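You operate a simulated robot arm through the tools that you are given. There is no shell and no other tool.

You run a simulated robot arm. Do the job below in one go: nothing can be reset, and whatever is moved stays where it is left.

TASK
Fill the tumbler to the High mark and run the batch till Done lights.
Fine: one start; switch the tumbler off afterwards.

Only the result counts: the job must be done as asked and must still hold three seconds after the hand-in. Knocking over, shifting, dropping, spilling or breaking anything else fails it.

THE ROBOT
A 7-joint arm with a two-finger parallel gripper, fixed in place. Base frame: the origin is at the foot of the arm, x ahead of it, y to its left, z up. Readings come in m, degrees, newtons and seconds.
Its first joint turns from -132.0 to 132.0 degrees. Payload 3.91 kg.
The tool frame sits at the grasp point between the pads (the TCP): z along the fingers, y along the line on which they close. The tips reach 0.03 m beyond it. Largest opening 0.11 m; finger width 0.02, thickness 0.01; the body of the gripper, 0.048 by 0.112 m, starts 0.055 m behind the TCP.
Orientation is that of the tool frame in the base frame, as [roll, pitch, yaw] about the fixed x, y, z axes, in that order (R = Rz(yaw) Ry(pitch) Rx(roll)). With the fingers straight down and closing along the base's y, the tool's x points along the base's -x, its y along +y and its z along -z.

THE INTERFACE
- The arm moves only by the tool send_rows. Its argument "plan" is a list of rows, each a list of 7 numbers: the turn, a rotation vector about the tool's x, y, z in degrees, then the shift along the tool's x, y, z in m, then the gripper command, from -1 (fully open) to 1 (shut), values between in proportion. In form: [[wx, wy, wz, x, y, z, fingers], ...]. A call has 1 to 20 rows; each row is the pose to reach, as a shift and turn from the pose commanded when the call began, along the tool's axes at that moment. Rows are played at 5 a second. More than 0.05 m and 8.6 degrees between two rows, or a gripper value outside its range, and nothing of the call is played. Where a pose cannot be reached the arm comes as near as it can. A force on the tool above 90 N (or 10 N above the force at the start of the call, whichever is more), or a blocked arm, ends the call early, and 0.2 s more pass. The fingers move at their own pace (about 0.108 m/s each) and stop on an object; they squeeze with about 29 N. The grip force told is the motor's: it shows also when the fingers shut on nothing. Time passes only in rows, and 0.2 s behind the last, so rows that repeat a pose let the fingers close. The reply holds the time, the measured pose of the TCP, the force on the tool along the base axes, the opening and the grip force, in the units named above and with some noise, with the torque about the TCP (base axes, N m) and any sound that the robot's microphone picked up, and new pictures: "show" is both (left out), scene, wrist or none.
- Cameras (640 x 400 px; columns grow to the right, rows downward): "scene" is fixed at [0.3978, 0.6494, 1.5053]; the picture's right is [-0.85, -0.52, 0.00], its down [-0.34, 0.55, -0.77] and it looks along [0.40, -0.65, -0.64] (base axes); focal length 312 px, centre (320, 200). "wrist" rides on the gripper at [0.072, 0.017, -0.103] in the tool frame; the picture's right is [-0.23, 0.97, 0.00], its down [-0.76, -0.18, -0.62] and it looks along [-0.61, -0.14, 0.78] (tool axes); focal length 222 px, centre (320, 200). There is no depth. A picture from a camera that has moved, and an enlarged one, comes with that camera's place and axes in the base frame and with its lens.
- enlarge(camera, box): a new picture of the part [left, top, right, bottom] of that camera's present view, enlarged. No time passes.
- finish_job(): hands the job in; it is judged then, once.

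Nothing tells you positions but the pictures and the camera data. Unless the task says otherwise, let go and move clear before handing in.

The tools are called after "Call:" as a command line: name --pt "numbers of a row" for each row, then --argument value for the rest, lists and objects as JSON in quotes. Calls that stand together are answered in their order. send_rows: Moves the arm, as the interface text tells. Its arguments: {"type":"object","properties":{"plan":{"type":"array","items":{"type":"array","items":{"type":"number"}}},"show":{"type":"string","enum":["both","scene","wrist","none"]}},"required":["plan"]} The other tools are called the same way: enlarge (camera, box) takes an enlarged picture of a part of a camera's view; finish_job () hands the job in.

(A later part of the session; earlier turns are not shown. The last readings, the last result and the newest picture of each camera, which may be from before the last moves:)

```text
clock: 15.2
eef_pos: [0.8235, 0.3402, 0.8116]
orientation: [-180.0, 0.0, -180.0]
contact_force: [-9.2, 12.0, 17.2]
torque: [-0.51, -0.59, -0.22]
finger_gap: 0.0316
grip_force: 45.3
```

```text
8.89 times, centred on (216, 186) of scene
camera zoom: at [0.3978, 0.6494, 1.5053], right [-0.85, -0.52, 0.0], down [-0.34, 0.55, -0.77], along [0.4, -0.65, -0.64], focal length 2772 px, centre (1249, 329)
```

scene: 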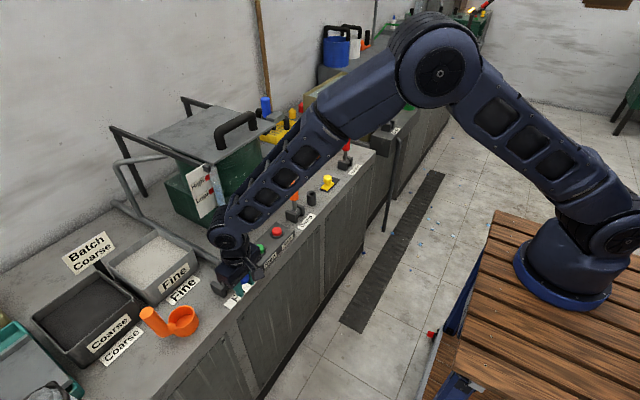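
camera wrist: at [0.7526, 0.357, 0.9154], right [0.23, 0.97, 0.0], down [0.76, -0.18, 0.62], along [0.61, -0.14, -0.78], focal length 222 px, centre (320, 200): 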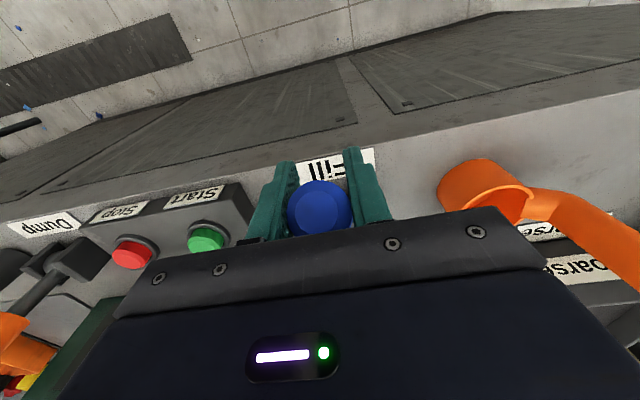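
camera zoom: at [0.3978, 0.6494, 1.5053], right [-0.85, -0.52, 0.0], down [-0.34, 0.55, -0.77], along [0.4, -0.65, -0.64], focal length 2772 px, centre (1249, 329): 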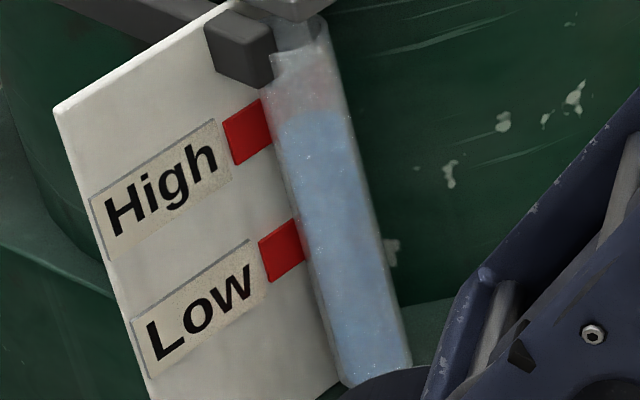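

The level is at the lower part of the target zone (rim ≈175.3). I'm closing the lever back to upright now.

Call:
send_rows --pt "0 0 0 -0.0285 0 -0.0215 1" --pt "0 0 0 -0.0517 0 -0.0335 1" --pt "0 0 0 -0.0737 0 -0.0388 1" --pt "0 0 0 -0.087 0 -0.0395 1" --show "both"

Call:
enlarge --camera "scene" --box '[170, 150, 260, 300]'

```text
clock: 16.2
eef_pos: [0.9119, 0.3394, 0.8486]
orientation: [-179.9, -0.2, -180.0]
contact_force: [-24.0, 7.5, -27.1]
torque: [1.22, 1.45, 0.3]
finger_gap: 0.0316
grip_force: 44.1
camera wrist: at [0.8401, 0.3571, 0.9533], right [0.23, 0.97, 0.0], down [0.76, -0.18, 0.62], along [0.6, -0.14, -0.78], focal length 222 px, centre (320, 200)
```

scene: 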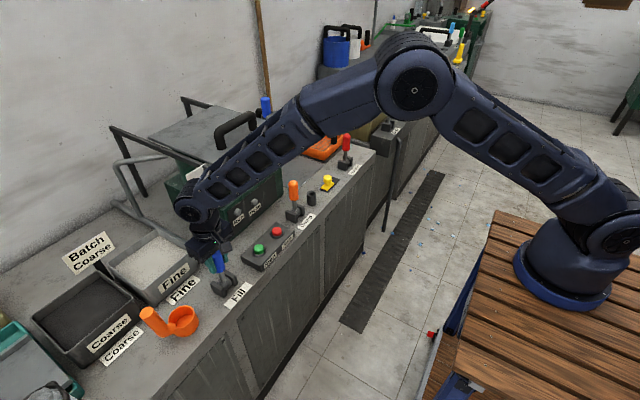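
wrist: 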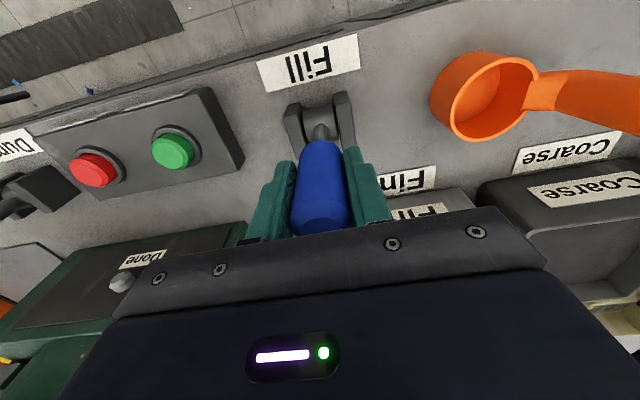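

```text
2.67 times, centred on (215, 225) of scene
camera zoom: at [0.3978, 0.6494, 1.5053], right [-0.85, -0.52, 0.0], down [-0.34, 0.55, -0.77], along [0.4, -0.65, -0.64], focal length 832 px, centre (600, 133)
```

zoom: 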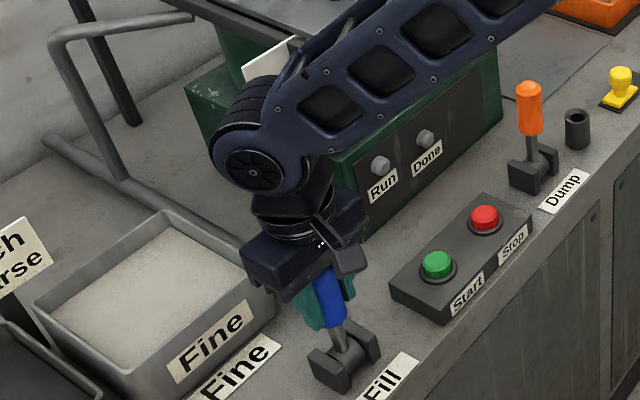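

The lever is back upright. I'll open the fingers and withdraw toward the robot to see the gauge.

Call:
send_rows --pt "0 0 0 0 0 0 -1" --pt "0 0 0 0 0 0 -1" --pt "0 0 0 0 0 0 -1" --pt "0 0 0 0.04 0 -0.01 -1" --pt "0 0 0 0.08 0 -0.03 -1" --pt "0 0 0 0.12 0 -0.05 -1" --pt "0 0 0 0.16 0 -0.07 -1" --show "both"

Call:
enlarge --camera "scene" --box '[208, 163, 228, 188]'

Call:
enlarge --camera "scene" --box '[203, 163, 228, 208]'

Call:
enlarge --camera "scene" --box '[180, 200, 300, 310]'

```text
clock: 17.8
eef_pos: [0.7534, 0.3401, 0.9197]
orientation: [-179.9, -0.1, 180.0]
contact_force: [1.1, -0.2, -0.7]
torque: [0.05, 0.03, -0.02]
finger_gap: 0.1098
grip_force: 0.1
camera wrist: at [0.6811, 0.3569, 1.0243], right [0.23, 0.97, 0.0], down [0.76, -0.18, 0.62], along [0.61, -0.14, -0.78], focal length 222 px, centre (320, 200)
```

scene: 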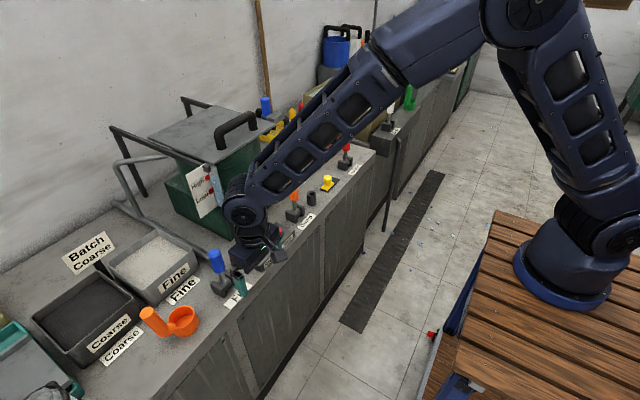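
wrist: 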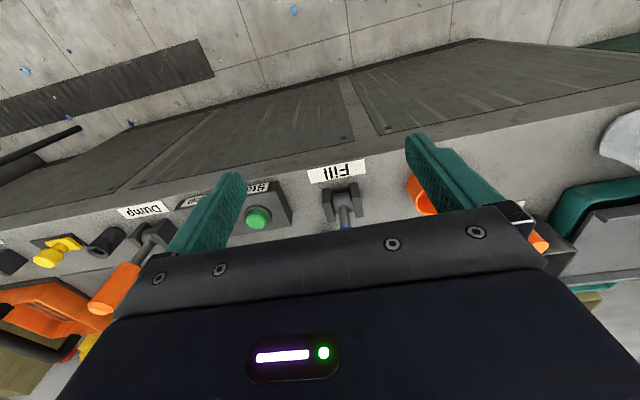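

```text
16.00 times, centred on (218, 176) of scene
camera zoom: at [0.3978, 0.6494, 1.5053], right [-0.85, -0.52, 0.0], down [-0.34, 0.55, -0.77], along [0.4, -0.65, -0.64], focal length 4989 px, centre (1952, 592)
```

zoom: 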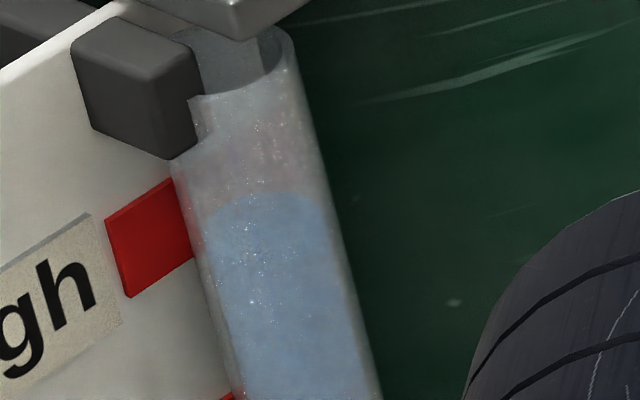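

```text
8.89 times, centred on (216, 186) of scene
camera zoom: at [0.3978, 0.6494, 1.5053], right [-0.85, -0.52, 0.0], down [-0.34, 0.55, -0.77], along [0.4, -0.65, -0.64], focal length 2772 px, centre (1249, 329)
```

zoom: 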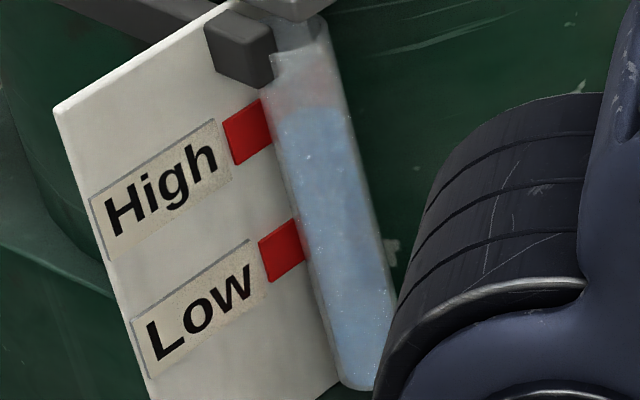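

```text
3.64 times, centred on (240, 255) of scene
camera zoom: at [0.3978, 0.6494, 1.5053], right [-0.85, -0.52, 0.0], down [-0.34, 0.55, -0.77], along [0.4, -0.65, -0.64], focal length 1134 px, centre (611, 0)
```

zoom: 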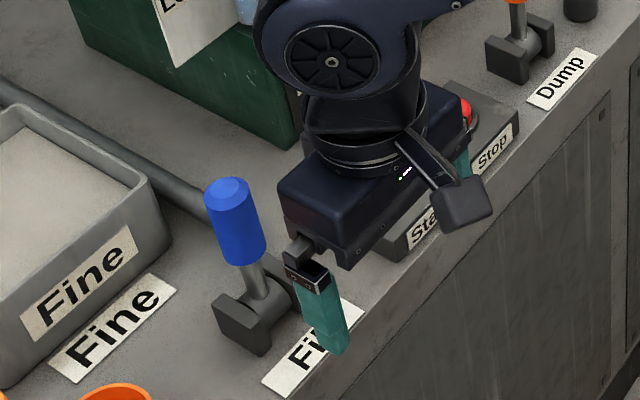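

Fill is closed and the level sits near the middle of the High flag by my estimate. To verify without parallax, I'll tilt the hand and take a level front view of the gauge with the wrist camera.

Call:
send_rows --pt "0 -7.5 0 -0.009 -0.016 -0.008 -1" --pt "0 -15 0 -0.018 -0.032 -0.016 -1" --pt "0 -22.5 0 -0.027 -0.048 -0.024 -1" --pt "0 -30 0 -0.036 -0.064 -0.033 -1" --pt "0 -37.5 0 -0.045 -0.08 -0.041 -1" --pt "0 -45 0 -0.054 -0.095 -0.049 -1" --pt "0 -52.5 0 -0.063 -0.111 -0.057 -1" --pt "0 -60 0 -0.072 -0.127 -0.065 -1" --pt "0 -60 0 -0.072 -0.127 -0.065 -1" --show "both"

```text
clock: 19.8
eef_pos: [0.8238, 0.2139, 0.9869]
orientation: [180.0, 60.1, 180.0]
contact_force: [0.7, -0.3, -0.4]
torque: [-0.01, -0.04, 0.01]
finger_gap: 0.1102
grip_force: 0.0
camera wrist: at [0.6991, 0.2301, 0.9755], right [0.11, 0.97, 0.2], down [-0.16, -0.18, 0.97], along [0.98, -0.14, 0.14], focal length 222 px, centre (320, 200)
```

scene: 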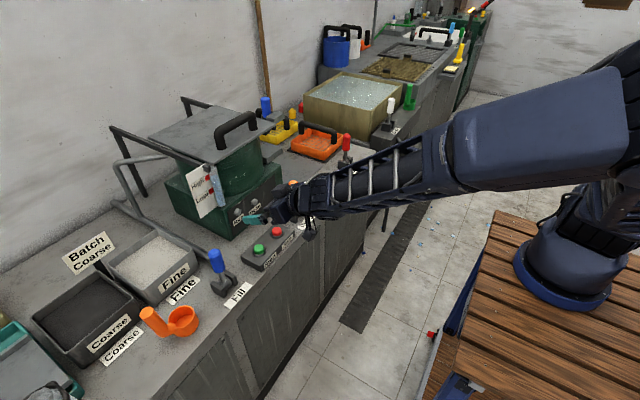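
wrist: 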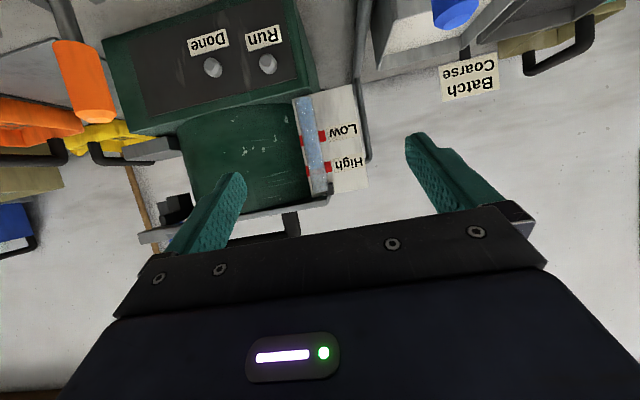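

A clear front view of the gauge; enlarging it.

Call:
enlarge --camera "wrist" --box '[290, 85, 370, 205]'

Call:
enlarge --camera "wrist" --box '[295, 140, 345, 200]'

Call:
enlarge --camera "wrist" --box '[180, 20, 300, 100]'

```text
3.33 times, centred on (330, 145) of wrist
camera zoom: at [0.6991, 0.2301, 0.9755], right [0.11, 0.97, 0.2], down [-0.16, -0.18, 0.97], along [0.98, -0.14, 0.14], focal length 740 px, centre (287, 383)
```

zoom: 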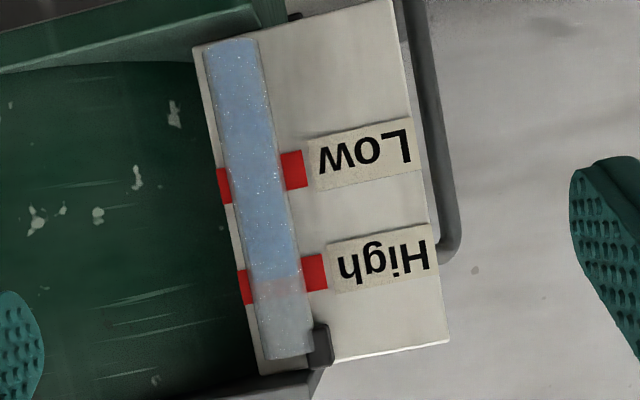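

```text
6.67 times, centred on (320, 170) of wrist
camera zoom: at [0.6991, 0.2301, 0.9755], right [0.11, 0.97, 0.2], down [-0.16, -0.18, 0.97], along [0.98, -0.14, 0.14], focal length 1481 px, centre (320, 400)
```

zoom: 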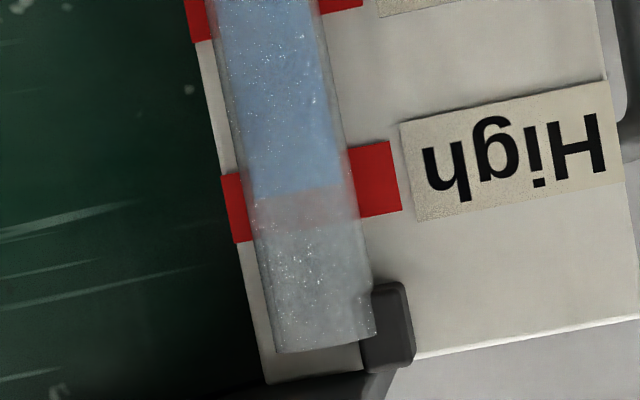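

```text
5.00 times, centred on (240, 60) of wrist
camera zoom: at [0.6991, 0.2301, 0.9755], right [0.11, 0.97, 0.2], down [-0.16, -0.18, 0.97], along [0.98, -0.14, 0.14], focal length 1111 px, centre (720, 900)
```

zoom: 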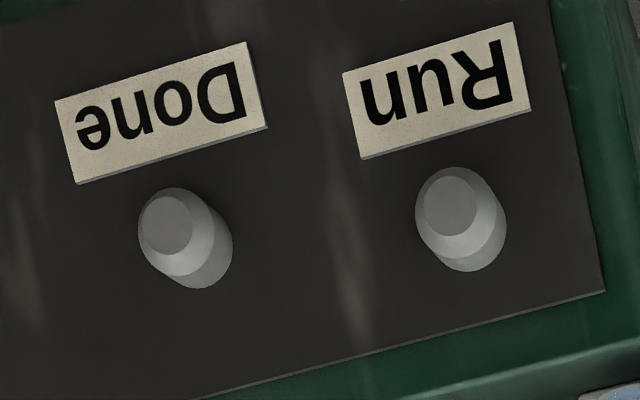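

The front view, level with the mark, shows the water surface exactly mid-High flag. Next I'll bring the hand back to vertical and move to the red Tumbler lever at about (0.91, -0.40).

Call:
send_rows --pt "0 4 0 0.0016 -0.0403 -0.0071 -1" --pt "0 8 0 0.0031 -0.0805 -0.0142 -1" --pt "0 12 0 0.0047 -0.1208 -0.0213 -1" --pt "0 16 0 0.0062 -0.1611 -0.0284 -1" --pt "0 20 0 0.0078 -0.2013 -0.0355 -1" --pt "0 24 0 0.0094 -0.2416 -0.0426 -1" --pt "0 28 0 0.0109 -0.2819 -0.0497 -1" --pt "0 32 0 0.0125 -0.3221 -0.0569 -1" --pt "0 36 0 0.014 -0.3624 -0.064 -1" --pt "0 40 0 0.0156 -0.4027 -0.0711 -1" --pt "0 44 0 0.0172 -0.4429 -0.0782 -1" --pt "0 48 0 0.0187 -0.4832 -0.0853 -1" --pt "0 52 0 0.0203 -0.5235 -0.0924 -1" --pt "0 56 0 0.0218 -0.5637 -0.0995 -1" --pt "0 60 0 0.0234 -0.604 -0.1066 -1" --pt "0 60 0 0.0234 -0.604 -0.1066 -1" --show "both"

```text
clock: 23.2
eef_pos: [0.7211, -0.3896, 1.0205]
orientation: [179.9, 0.0, -179.9]
contact_force: [-0.2, 0.5, 0.5]
torque: [0.0, 0.0, 0.0]
finger_gap: 0.1099
grip_force: 0.0
camera wrist: at [0.6503, -0.3733, 1.1231], right [0.23, 0.97, 0.0], down [0.76, -0.18, 0.62], along [0.61, -0.14, -0.78], focal length 222 px, centre (320, 200)
```

scene: 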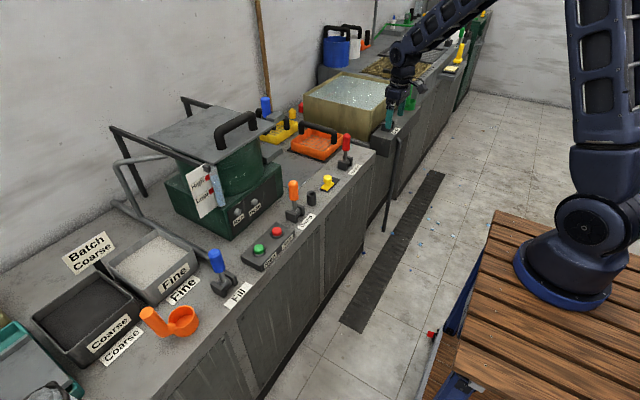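
wrist: 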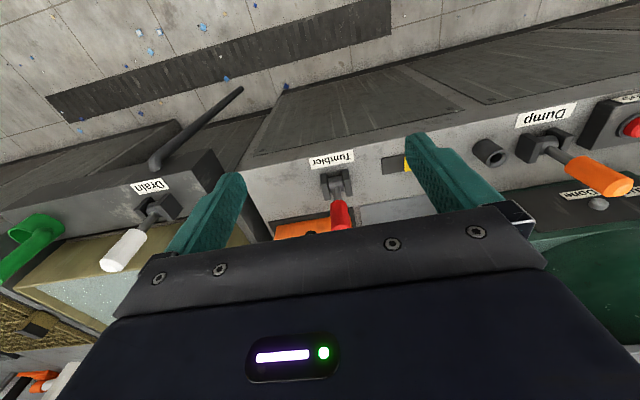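

Call:
enlarge --camera "wrist" --box '[240, 130, 420, 240]'

Call:
enlarge --camera "scene" --box '[310, 110, 400, 200]'

Call:
enlarge --camera "scene" --box '[185, 155, 265, 235]'

```text
3.56 times, centred on (330, 185) of wrist
camera zoom: at [0.6503, -0.3733, 1.1231], right [0.23, 0.97, 0.0], down [0.76, -0.18, 0.62], along [0.61, -0.14, -0.78], focal length 790 px, centre (284, 253)
```

zoom: 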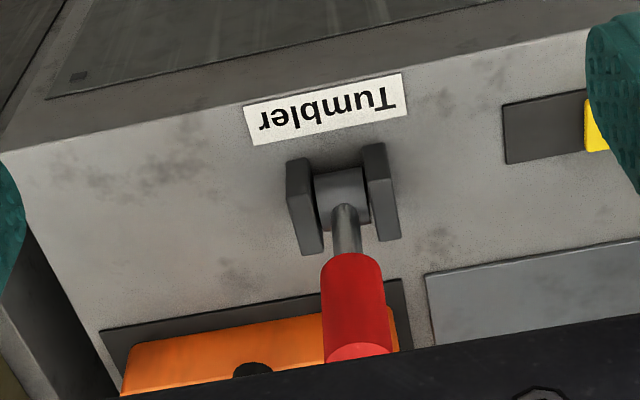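

```text
4.44 times, centred on (355, 155) of scene
camera zoom: at [0.3978, 0.6494, 1.5053], right [-0.85, -0.52, 0.0], down [-0.34, 0.55, -0.77], along [0.4, -0.65, -0.64], focal length 1386 px, centre (164, 400)
```

zoom: 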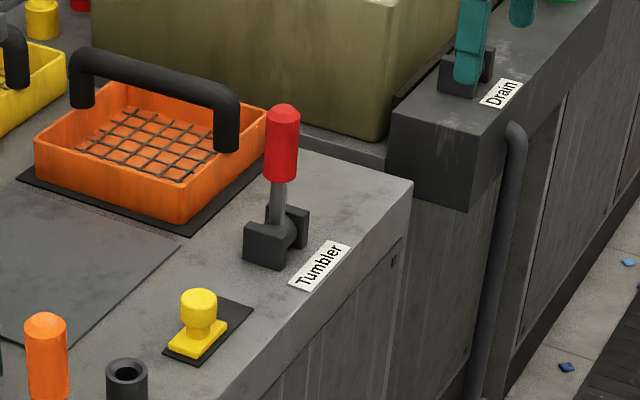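

```text
5.00 times, centred on (225, 195) of scene
camera zoom: at [0.3978, 0.6494, 1.5053], right [-0.85, -0.52, 0.0], down [-0.34, 0.55, -0.77], along [0.4, -0.65, -0.64], focal length 1559 px, centre (795, 225)
```

zoom: 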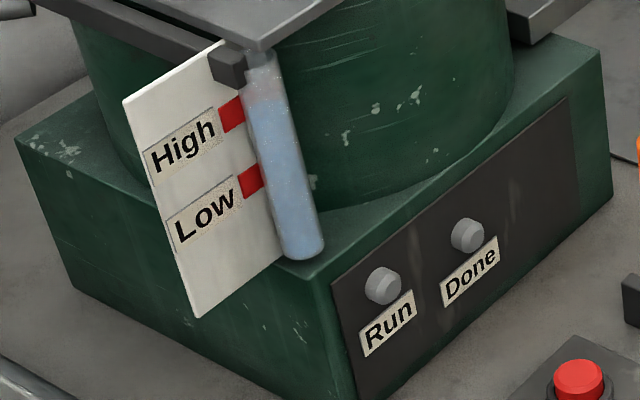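

The Tumbler lever is upright at about (0.912, -0.397), with no lamps lit. I'll move above it with open fingers.

Call:
send_rows --pt "0 0 0 -0.04 -0.0015 0.012 -1" --pt "0 0 0 -0.08 -0.003 0.024 -1" --pt "0 0 0 -0.12 -0.0045 0.036 -1" --pt "0 0 0 -0.158 -0.006 0.048 -1" --pt "0 0 0 -0.191 -0.0075 0.06 -1" --pt "0 0 0 -0.191 -0.0075 0.06 -1" --show "wrist"

```text
clock: 24.6
eef_pos: [0.9127, -0.3966, 0.9589]
orientation: [-180.0, 0.0, 179.9]
contact_force: [-0.1, 0.4, -0.3]
torque: [0.0, -0.05, -0.03]
finger_gap: 0.1099
grip_force: 0.1
camera wrist: at [0.8406, -0.3801, 1.0633], right [0.23, 0.97, 0.0], down [0.76, -0.18, 0.62], along [0.61, -0.14, -0.78], focal length 222 px, centre (320, 200)
```

wrist: 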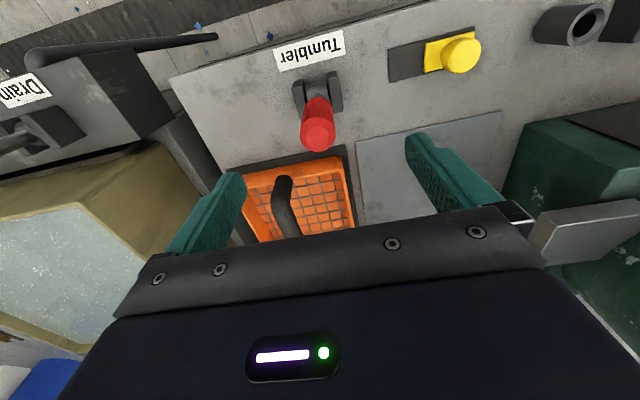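

Aligned to within 2 mm. Descending and gripping.

Call:
send_rows --pt "0 0 0 0 -0.002 0.04 -1" --pt "0 0 0 0 -0.002 0.08 -1" --pt "0 0 0 0 -0.002 0.109 -1" --pt "0 0 0 0 -0.002 0.109 -1" --pt "0 0 0 0 -0.002 0.109 1" --pt "0 0 0 0 -0.002 0.109 1" --pt "0 0 0 0 -0.002 0.109 1" --show "both"

```text
clock: 26.2
eef_pos: [0.9125, -0.3995, 0.8509]
orientation: [-180.0, 0.0, -180.0]
contact_force: [0.6, 0.0, -1.9]
torque: [0.38, 0.08, 0.15]
finger_gap: 0.0317
grip_force: 45.0
camera wrist: at [0.8403, -0.383, 0.9543], right [0.23, 0.97, 0.0], down [0.76, -0.18, 0.62], along [0.61, -0.14, -0.78], focal length 222 px, centre (320, 200)
```

scene: 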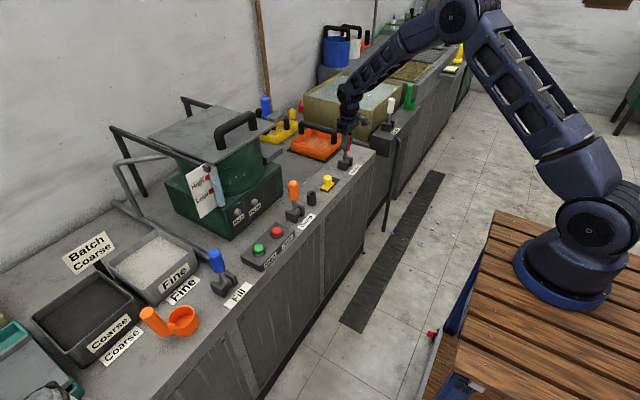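
wrist: 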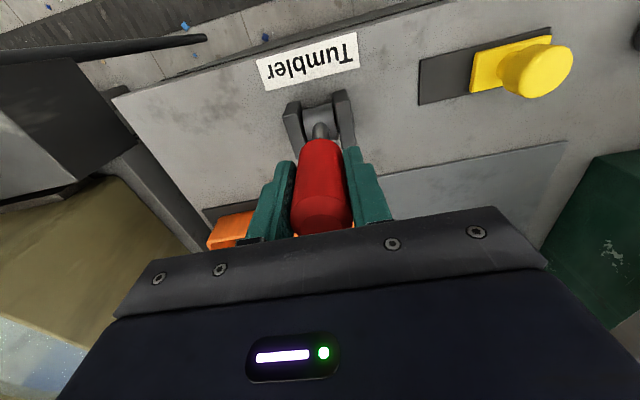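

The red lever is gripped. I'll pull it along the same arc to about 57° to switch the tumbler on.

Call:
send_rows --pt "0 0 0 0.018 0 0.0015 1" --pt "0 0 0 0.036 0 0.0063 1" --pt "0 0 0 0.0595 0 0.018 1" --pt "0 0 0 0.0735 0 0.0285 1" --pt "0 0 0 0.0865 0 0.0405 1" --pt "0 0 0 0.0885 0 0.0435 1" --pt "0 0 0 0.0885 0 0.0435 1" --show "both"

Call:
enlarge --camera "scene" --box '[310, 110, 400, 200]'

Call:
enlarge --camera "scene" --box '[185, 155, 265, 235]'

```text
clock: 27.8
eef_pos: [0.8251, -0.3987, 0.8104]
orientation: [-179.9, 0.4, -180.0]
contact_force: [32.5, 9.9, 61.6]
torque: [0.26, 0.49, 0.3]
finger_gap: 0.0321
grip_force: 44.8
camera wrist: at [0.7529, -0.3829, 0.9131], right [0.23, 0.97, 0.0], down [0.76, -0.17, 0.63], along [0.61, -0.14, -0.78], focal length 222 px, centre (320, 200)
```

scene: 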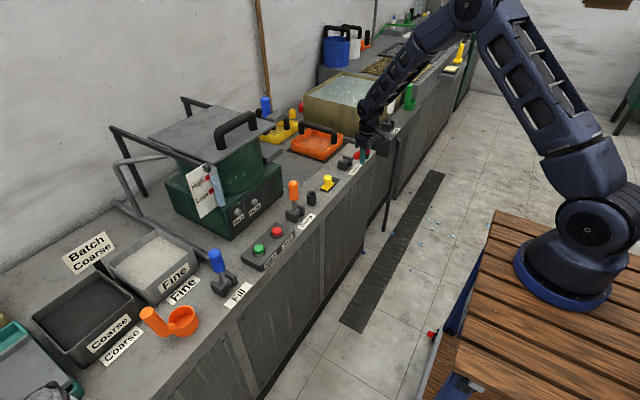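
wrist: 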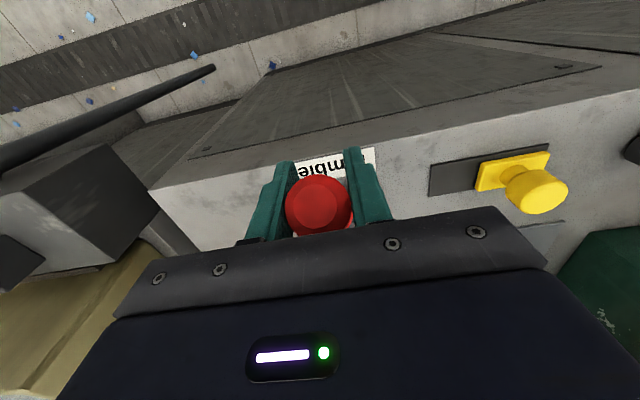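

```text
4.44 times, centred on (355, 155) of scene
camera zoom: at [0.3978, 0.6494, 1.5053], right [-0.85, -0.52, 0.0], down [-0.34, 0.55, -0.77], along [0.4, -0.65, -0.64], focal length 1386 px, centre (164, 400)
```

zoom: 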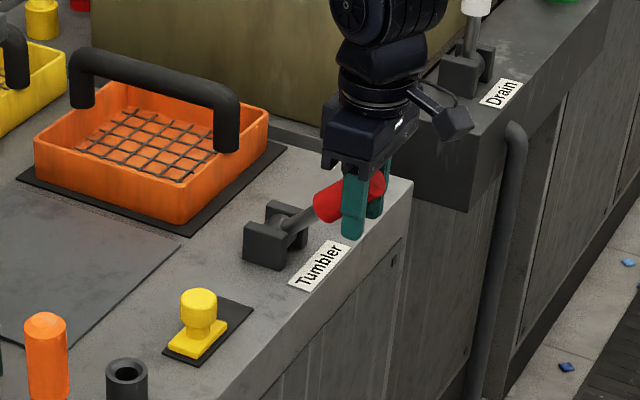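

```text
5.00 times, centred on (225, 195) of scene
camera zoom: at [0.3978, 0.6494, 1.5053], right [-0.85, -0.52, 0.0], down [-0.34, 0.55, -0.77], along [0.4, -0.65, -0.64], focal length 1559 px, centre (795, 225)
```

zoom: 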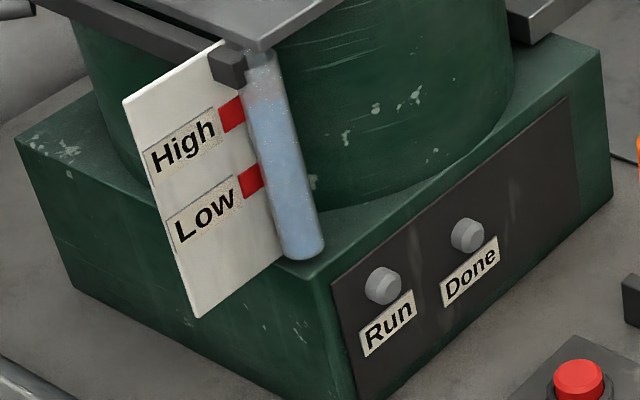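

The lever hit its stop at about 56°, so it should be on. I'll release and lift clear to see whether it stays.

Call:
send_rows --pt "0 0 0 -0.002 0 -0.002 1" --pt "0 0 0 -0.002 0 -0.002 -1" --pt "0 0 0 -0.002 0 -0.002 -1" --pt "0 0 0 -0.002 0 -0.002 -1" --pt "0 0 0 -0.002 0 -0.04 -1" --pt "0 0 0 -0.002 0 -0.08 -1" --pt "0 0 0 -0.002 0 -0.12 -1" --pt "0 0 0 -0.002 0 -0.16 -1" --show "both"

Call:
enlarge --camera "scene" --box '[310, 110, 400, 200]'

Call:
enlarge --camera "scene" --box '[185, 155, 265, 235]'

```text
clock: 29.6
eef_pos: [0.8256, -0.3996, 0.9682]
orientation: [-180.0, -0.1, -179.9]
contact_force: [0.7, 0.5, -1.1]
torque: [0.04, 0.02, 0.0]
finger_gap: 0.11
grip_force: 0.0
camera wrist: at [0.7534, -0.3832, 1.0713], right [0.23, 0.97, 0.0], down [0.76, -0.18, 0.62], along [0.61, -0.14, -0.78], focal length 222 px, centre (320, 200)
```

scene: 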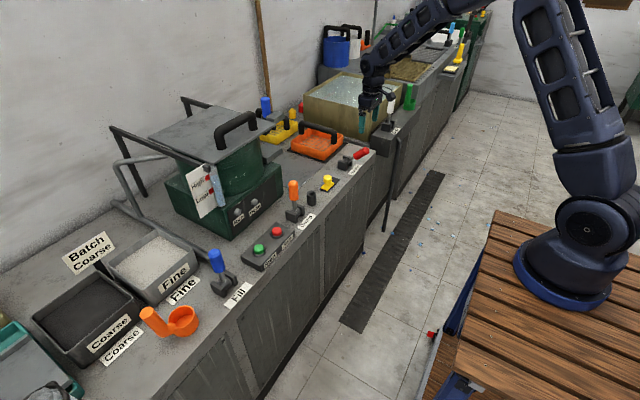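
wrist: 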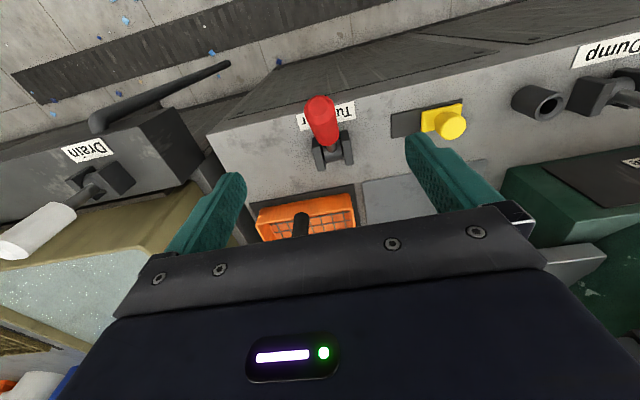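

```text
4.44 times, centred on (355, 155) of scene
camera zoom: at [0.3978, 0.6494, 1.5053], right [-0.85, -0.52, 0.0], down [-0.34, 0.55, -0.77], along [0.4, -0.65, -0.64], focal length 1386 px, centre (164, 400)
```

zoom: 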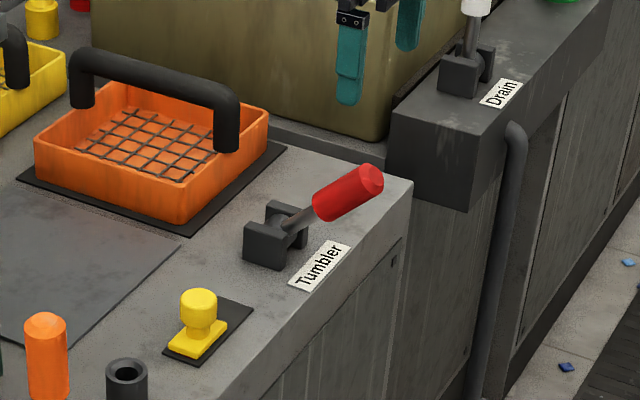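

```text
5.00 times, centred on (225, 195) of scene
camera zoom: at [0.3978, 0.6494, 1.5053], right [-0.85, -0.52, 0.0], down [-0.34, 0.55, -0.77], along [0.4, -0.65, -0.64], focal length 1559 px, centre (795, 225)
```

zoom: 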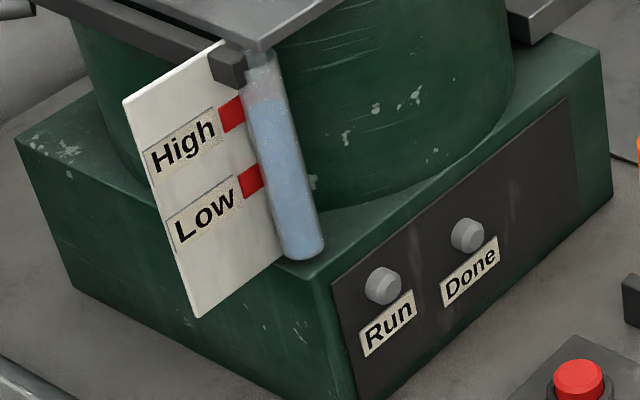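

The red lever stays pulled (on) and Run is still dark. Now I'll move to the Start button, viewing it first from in front with open fingers.

Call:
send_rows --pt "0 0 0 0.006 0.043 0 -1" --pt "0 0 0 0.012 0.086 0 -1" --pt "0 0 0 0.018 0.129 0 -1" --pt "0 0 0 0.024 0.172 0 -1" --pt "0 0 0 0.03 0.215 0 -1" --pt "0 0 0 0.036 0.258 0 -1" --pt "0 0 0 0.042 0.301 0 -1" --pt "0 0 0 0.048 0.344 0 -1" --pt "0 0 0 0.054 0.387 0 -1" --pt "0 0 0 0.06 0.43 0 -1" --pt "0 0 0 0.064 0.473 0 -1" --pt "0 0 0 0.065 0.516 0 -1" --pt "0 0 0 0.065 0.559 0 -1" --pt "0 0 0 0.065 0.597 0 -1" --pt "0 0 0 0.065 0.597 0 -1" --show "both"

Call:
enlarge --camera "wrist" --box '[240, 130, 420, 240]'

```text
clock: 32.8
eef_pos: [0.7612, 0.1967, 0.9669]
orientation: [180.0, 0.0, 180.0]
contact_force: [0.1, -0.1, 0.6]
torque: [0.01, -0.01, 0.0]
finger_gap: 0.1098
grip_force: 0.1
camera wrist: at [0.6891, 0.2136, 1.0704], right [0.23, 0.97, 0.0], down [0.76, -0.18, 0.62], along [0.61, -0.14, -0.78], focal length 222 px, centre (320, 200)
```

scene: 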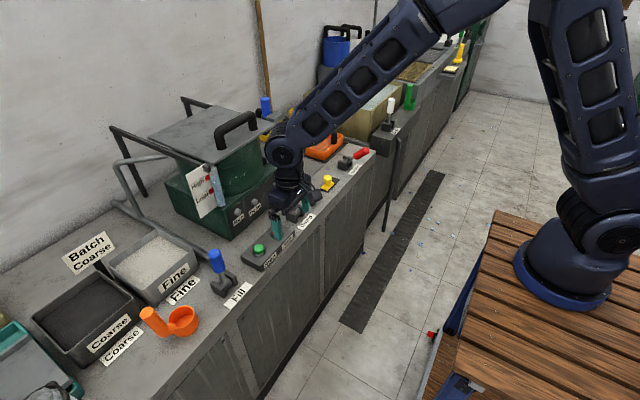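
wrist: 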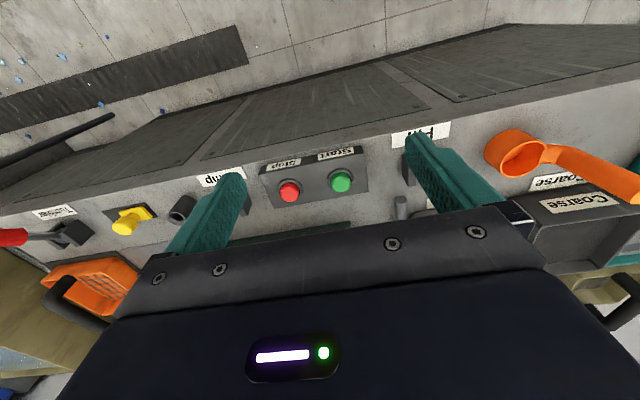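

```text
3.56 times, centred on (330, 185) of wrist
camera zoom: at [0.6891, 0.2136, 1.0704], right [0.23, 0.97, 0.0], down [0.76, -0.18, 0.62], along [0.61, -0.14, -0.78], focal length 790 px, centre (284, 253)
```

zoom: 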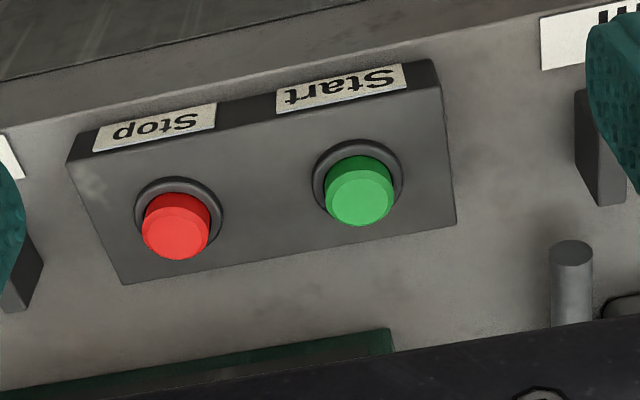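

Start's cap centre is at about (0.893, 0.201) with its top at about z 0.785. I'll close the fingers and move above it.

Call:
send_rows --pt "0 0 0 -0.03 0.001 0.01 1" --pt "0 0 0 -0.066 0.002 0.025 1" --pt "0 0 0 -0.1 0.003 0.05 1" --pt "0 0 0 -0.125 0.004 0.085 1" --pt "0 0 0 -0.132 0.0045 0.12 1" --pt "0 0 0 -0.132 0.0045 0.12 1" --show "both"

Call:
enlarge --camera "wrist" --box '[230, 90, 410, 210]'

Call:
enlarge --camera "scene" --box '[220, 190, 310, 280]'

```text
clock: 34.2
eef_pos: [0.8923, 0.2021, 0.8467]
orientation: [180.0, -0.1, -179.9]
contact_force: [-0.5, 1.3, 0.3]
torque: [0.03, -0.02, -0.03]
finger_gap: 0.0
grip_force: 28.7
camera wrist: at [0.8204, 0.2188, 0.9511], right [0.23, 0.97, 0.0], down [0.76, -0.18, 0.62], along [0.61, -0.14, -0.78], focal length 222 px, centre (320, 200)
```

scene: 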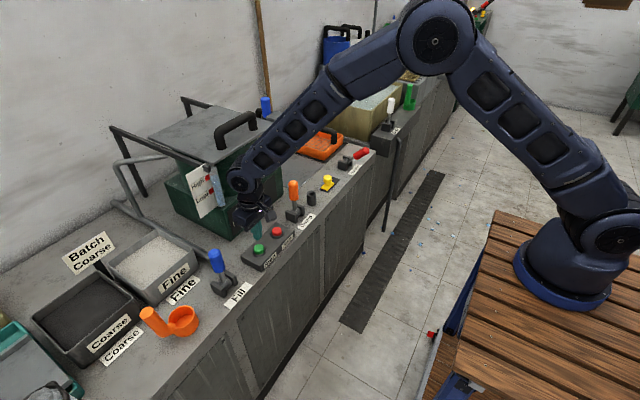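
wrist: 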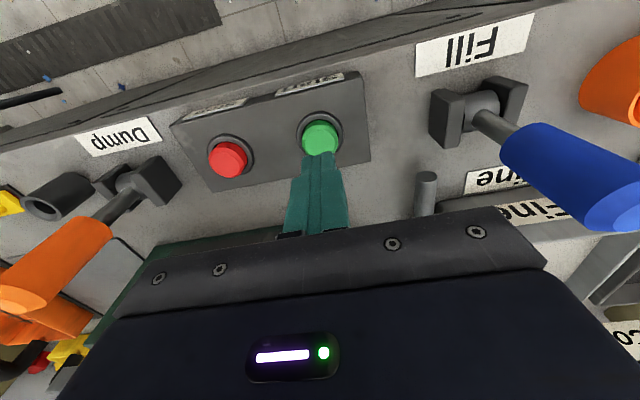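

```text
3.33 times, centred on (320, 150) of wrist
camera zoom: at [0.8204, 0.2188, 0.9511], right [0.23, 0.97, 0.0], down [0.76, -0.18, 0.62], along [0.61, -0.14, -0.78], focal length 740 px, centre (320, 367)
```

zoom: 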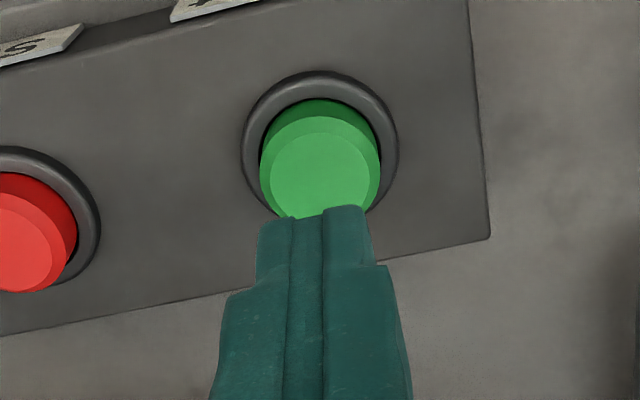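

```text
4.44 times, centred on (265, 235) of scene
camera zoom: at [0.3978, 0.6494, 1.5053], right [-0.85, -0.52, 0.0], down [-0.34, 0.55, -0.77], along [0.4, -0.65, -0.64], focal length 1386 px, centre (564, 44)
```

zoom: 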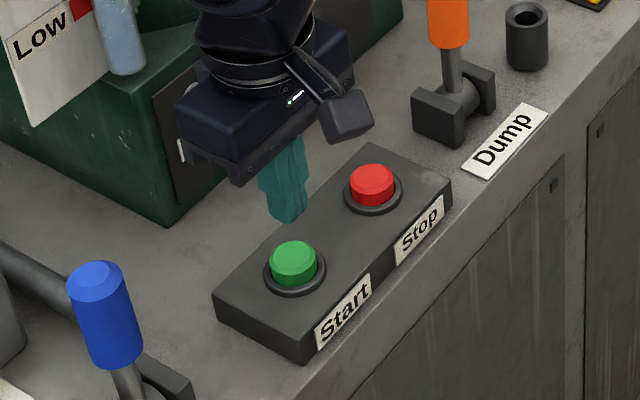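

The fingertip is over the cap (2 mm adjustment). I'll press down once, gently.

Call:
send_rows --pt "0 0 0 0.002 0 0.022 1" --pt "0 0 0 0.002 0 0.034 1" --show "both"

Call:
enlarge --camera "scene" --box '[220, 190, 310, 280]'

```text
clock: 34.8
eef_pos: [0.8903, 0.2, 0.8141]
orientation: [-180.0, 0.0, -180.0]
contact_force: [0.2, 0.3, 0.8]
torque: [0.02, -0.05, 0.02]
finger_gap: 0.0001
grip_force: 28.9
camera wrist: at [0.8184, 0.2185, 0.9177], right [0.23, 0.97, 0.0], down [0.76, -0.18, 0.62], along [0.61, -0.14, -0.78], focal length 222 px, centre (320, 200)
```

scene: 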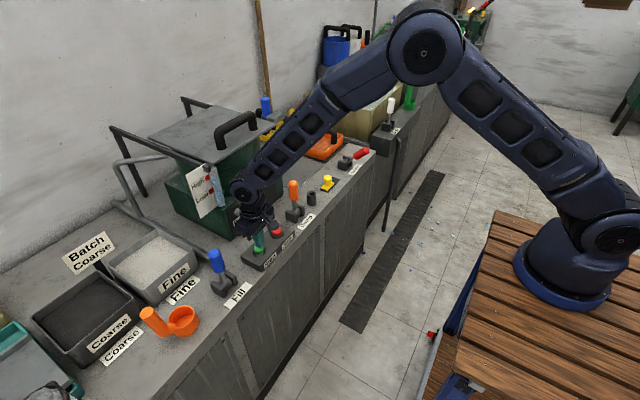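
wrist: 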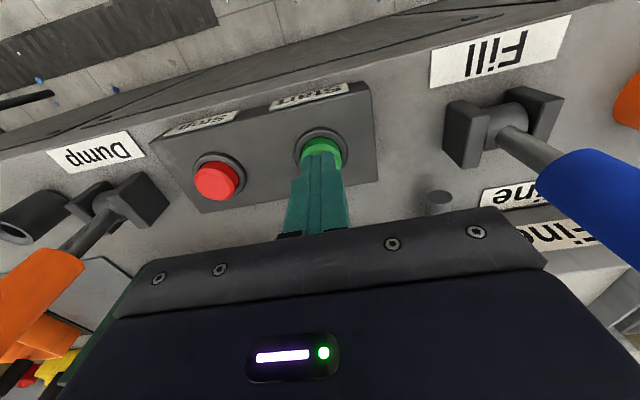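

```text
4.44 times, centred on (265, 235) of scene
camera zoom: at [0.3978, 0.6494, 1.5053], right [-0.85, -0.52, 0.0], down [-0.34, 0.55, -0.77], along [0.4, -0.65, -0.64], focal length 1386 px, centre (564, 44)
```

zoom: 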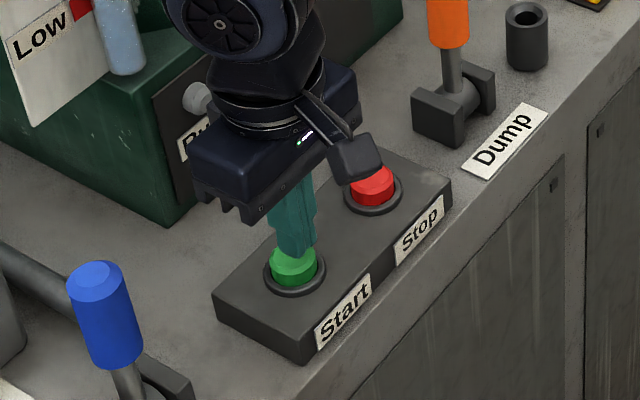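

The tip is just above the cap with no contact force yet. Continuing down in small steps.

Call:
send_rows --pt "0 0 0 0 0 0.006 1" --pt "0 0 0 0 0 0.011 1" --show "both"

Call:
enlarge --camera "scene" --box '[220, 190, 310, 280]'

```text
clock: 35.4
eef_pos: [0.89, 0.2011, 0.8005]
orientation: [180.0, 0.0, 180.0]
contact_force: [0.4, -0.7, 0.5]
torque: [-0.01, 0.0, 0.02]
finger_gap: 0.0001
grip_force: 28.8
camera wrist: at [0.818, 0.2183, 0.906], right [0.23, 0.97, 0.0], down [0.76, -0.18, 0.62], along [0.61, -0.14, -0.78], focal length 222 px, centre (320, 200)
```

scene: 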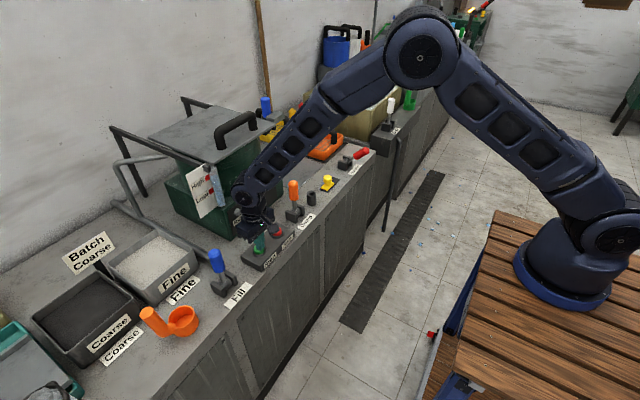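
wrist: 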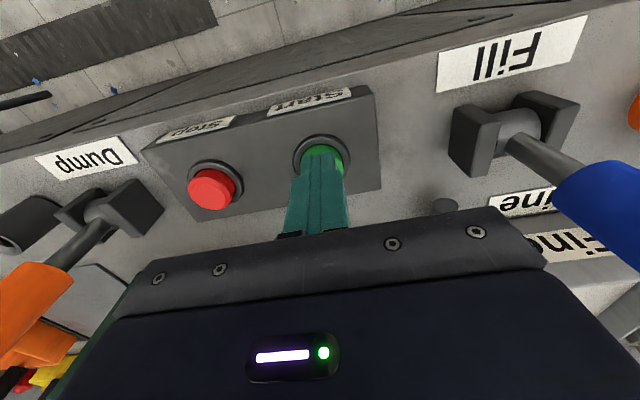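

```text
4.44 times, centred on (265, 235) of scene
camera zoom: at [0.3978, 0.6494, 1.5053], right [-0.85, -0.52, 0.0], down [-0.34, 0.55, -0.77], along [0.4, -0.65, -0.64], focal length 1386 px, centre (564, 44)
```

zoom: 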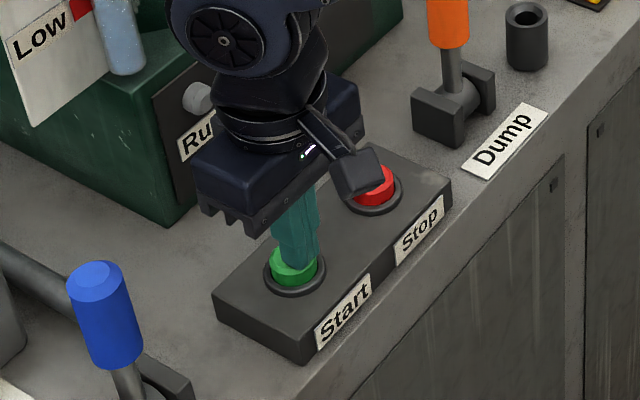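

Still no contact, so the cap is a little lower than estimated. Continuing.

Call:
send_rows --pt "0 0 0 0 0 0.004 1" --pt "0 0 0 0 0 0.008 1" --show "wrist"

Call:
enlarge --camera "scene" --box '[220, 190, 310, 280]'

```text
clock: 36.0
eef_pos: [0.8899, 0.202, 0.7941]
orientation: [180.0, 0.0, -179.9]
contact_force: [-0.9, -0.4, 1.8]
torque: [0.0, 0.03, 0.03]
finger_gap: 0.0
grip_force: 29.0
heard: click
camera wrist: at [0.8179, 0.2182, 0.8984], right [0.23, 0.97, 0.0], down [0.76, -0.18, 0.62], along [0.61, -0.14, -0.78], focal length 222 px, centre (320, 200)
```

wrist: 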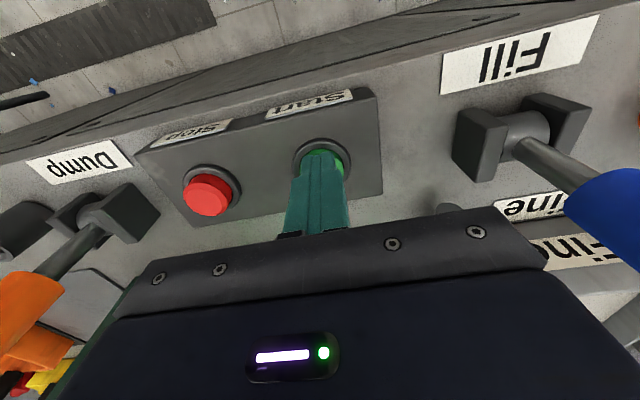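

```text
4.44 times, centred on (265, 235) of scene
camera zoom: at [0.3978, 0.6494, 1.5053], right [-0.85, -0.52, 0.0], down [-0.34, 0.55, -0.77], along [0.4, -0.65, -0.64], focal length 1386 px, centre (564, 44)
```

zoom: 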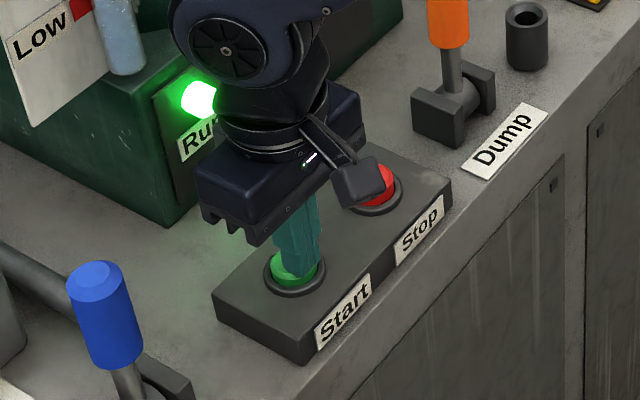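

A click was heard and Run lit green. I'll lift straight off and withdraw to watch the lamps.

Call:
send_rows --pt "0 0 0 0 0 -0.04 1" --pt "0 0 0 0 0 -0.08 1" --pt "0 0 0 0.01 0 -0.12 1" --pt "0 0 0 0.04 0 -0.15 1" --pt "0 0 0 0.07 -0.02 -0.17 1" --show "scene"

Call:
enlarge --camera "scene" --box '[185, 155, 265, 235]'

```text
clock: 37.2
eef_pos: [0.8195, 0.1816, 0.963]
orientation: [-179.9, -0.1, 180.0]
contact_force: [-0.1, 0.1, -1.1]
torque: [-0.02, 0.02, 0.01]
finger_gap: 0.0003
grip_force: 28.8
```

scene: 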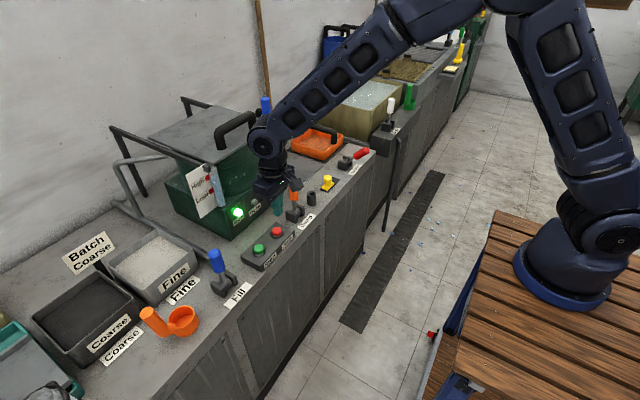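

```text
5.00 times, centred on (225, 195) of scene
camera zoom: at [0.3978, 0.6494, 1.5053], right [-0.85, -0.52, 0.0], down [-0.34, 0.55, -0.77], along [0.4, -0.65, -0.64], focal length 1559 px, centre (795, 225)
```

zoom: 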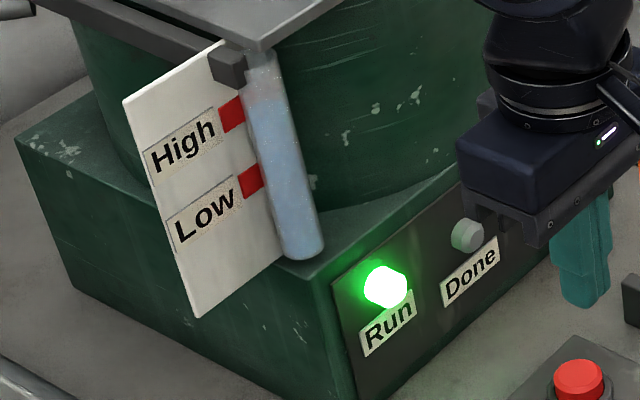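

Run is lit, the level holds at High, and Done is dark. While it runs, I'll go to a waiting pose above the red lever with fingers open.

Call:
send_rows --pt "0 0 0 0 -0.0415 0 1" --pt "0 0 0 0 -0.083 0 1" --pt "0 0 0 0 -0.1245 0 1" --pt "0 0 0 0 -0.166 0 1" --pt "0 0 0 -0.001 -0.2075 -0.001 1" --pt "0 0 0 -0.001 -0.249 -0.001 1" --pt "0 0 0 -0.002 -0.2905 -0.002 -1" --pt "0 0 0 -0.003 -0.332 -0.003 -1" --pt "0 0 0 -0.004 -0.3735 -0.004 -1" --pt "0 0 0 -0.005 -0.415 -0.005 -1" --pt "0 0 0 -0.006 -0.4565 -0.005 -1" --pt "0 0 0 -0.006 -0.498 -0.005 -1" --pt "0 0 0 -0.006 -0.5395 -0.005 -1" --pt "0 0 0 -0.006 -0.581 -0.005 -1" --show "both"

Call:
enlarge --camera "scene" --box '[185, 155, 265, 235]'

```text
clock: 40.2
eef_pos: [0.8266, -0.4003, 0.9672]
orientation: [-179.9, 0.0, -179.9]
contact_force: [0.1, 1.3, -0.4]
torque: [-0.06, 0.03, -0.02]
finger_gap: 0.1102
grip_force: 0.2
camera wrist: at [0.7541, -0.383, 1.0723], right [0.23, 0.97, 0.0], down [0.76, -0.18, 0.62], along [0.61, -0.14, -0.78], focal length 222 px, centre (320, 200)
```

scene: 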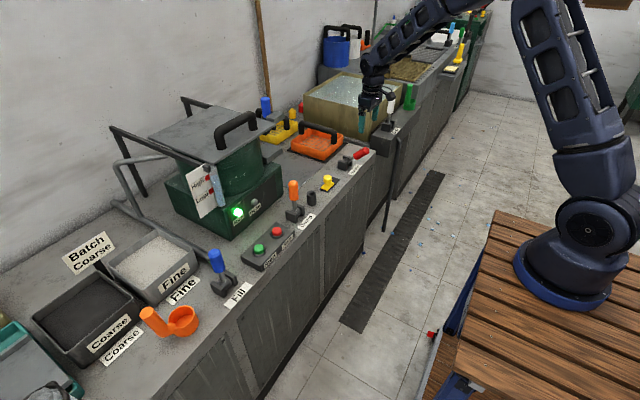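
wrist: 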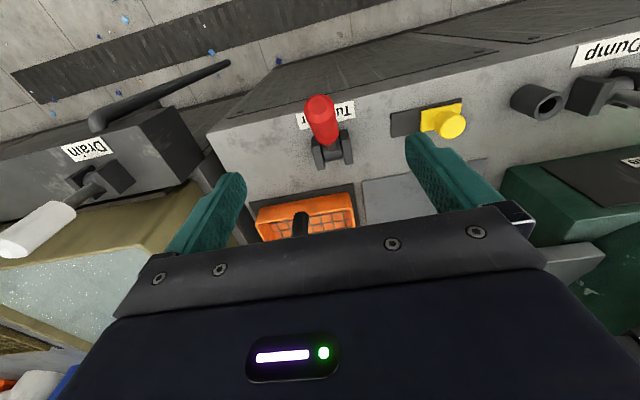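

```text
5.00 times, centred on (225, 195) of scene
camera zoom: at [0.3978, 0.6494, 1.5053], right [-0.85, -0.52, 0.0], down [-0.34, 0.55, -0.77], along [0.4, -0.65, -0.64], focal length 1559 px, centre (795, 225)
```

zoom: 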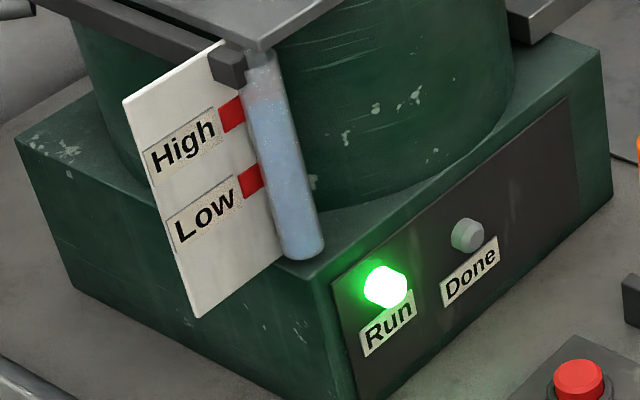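

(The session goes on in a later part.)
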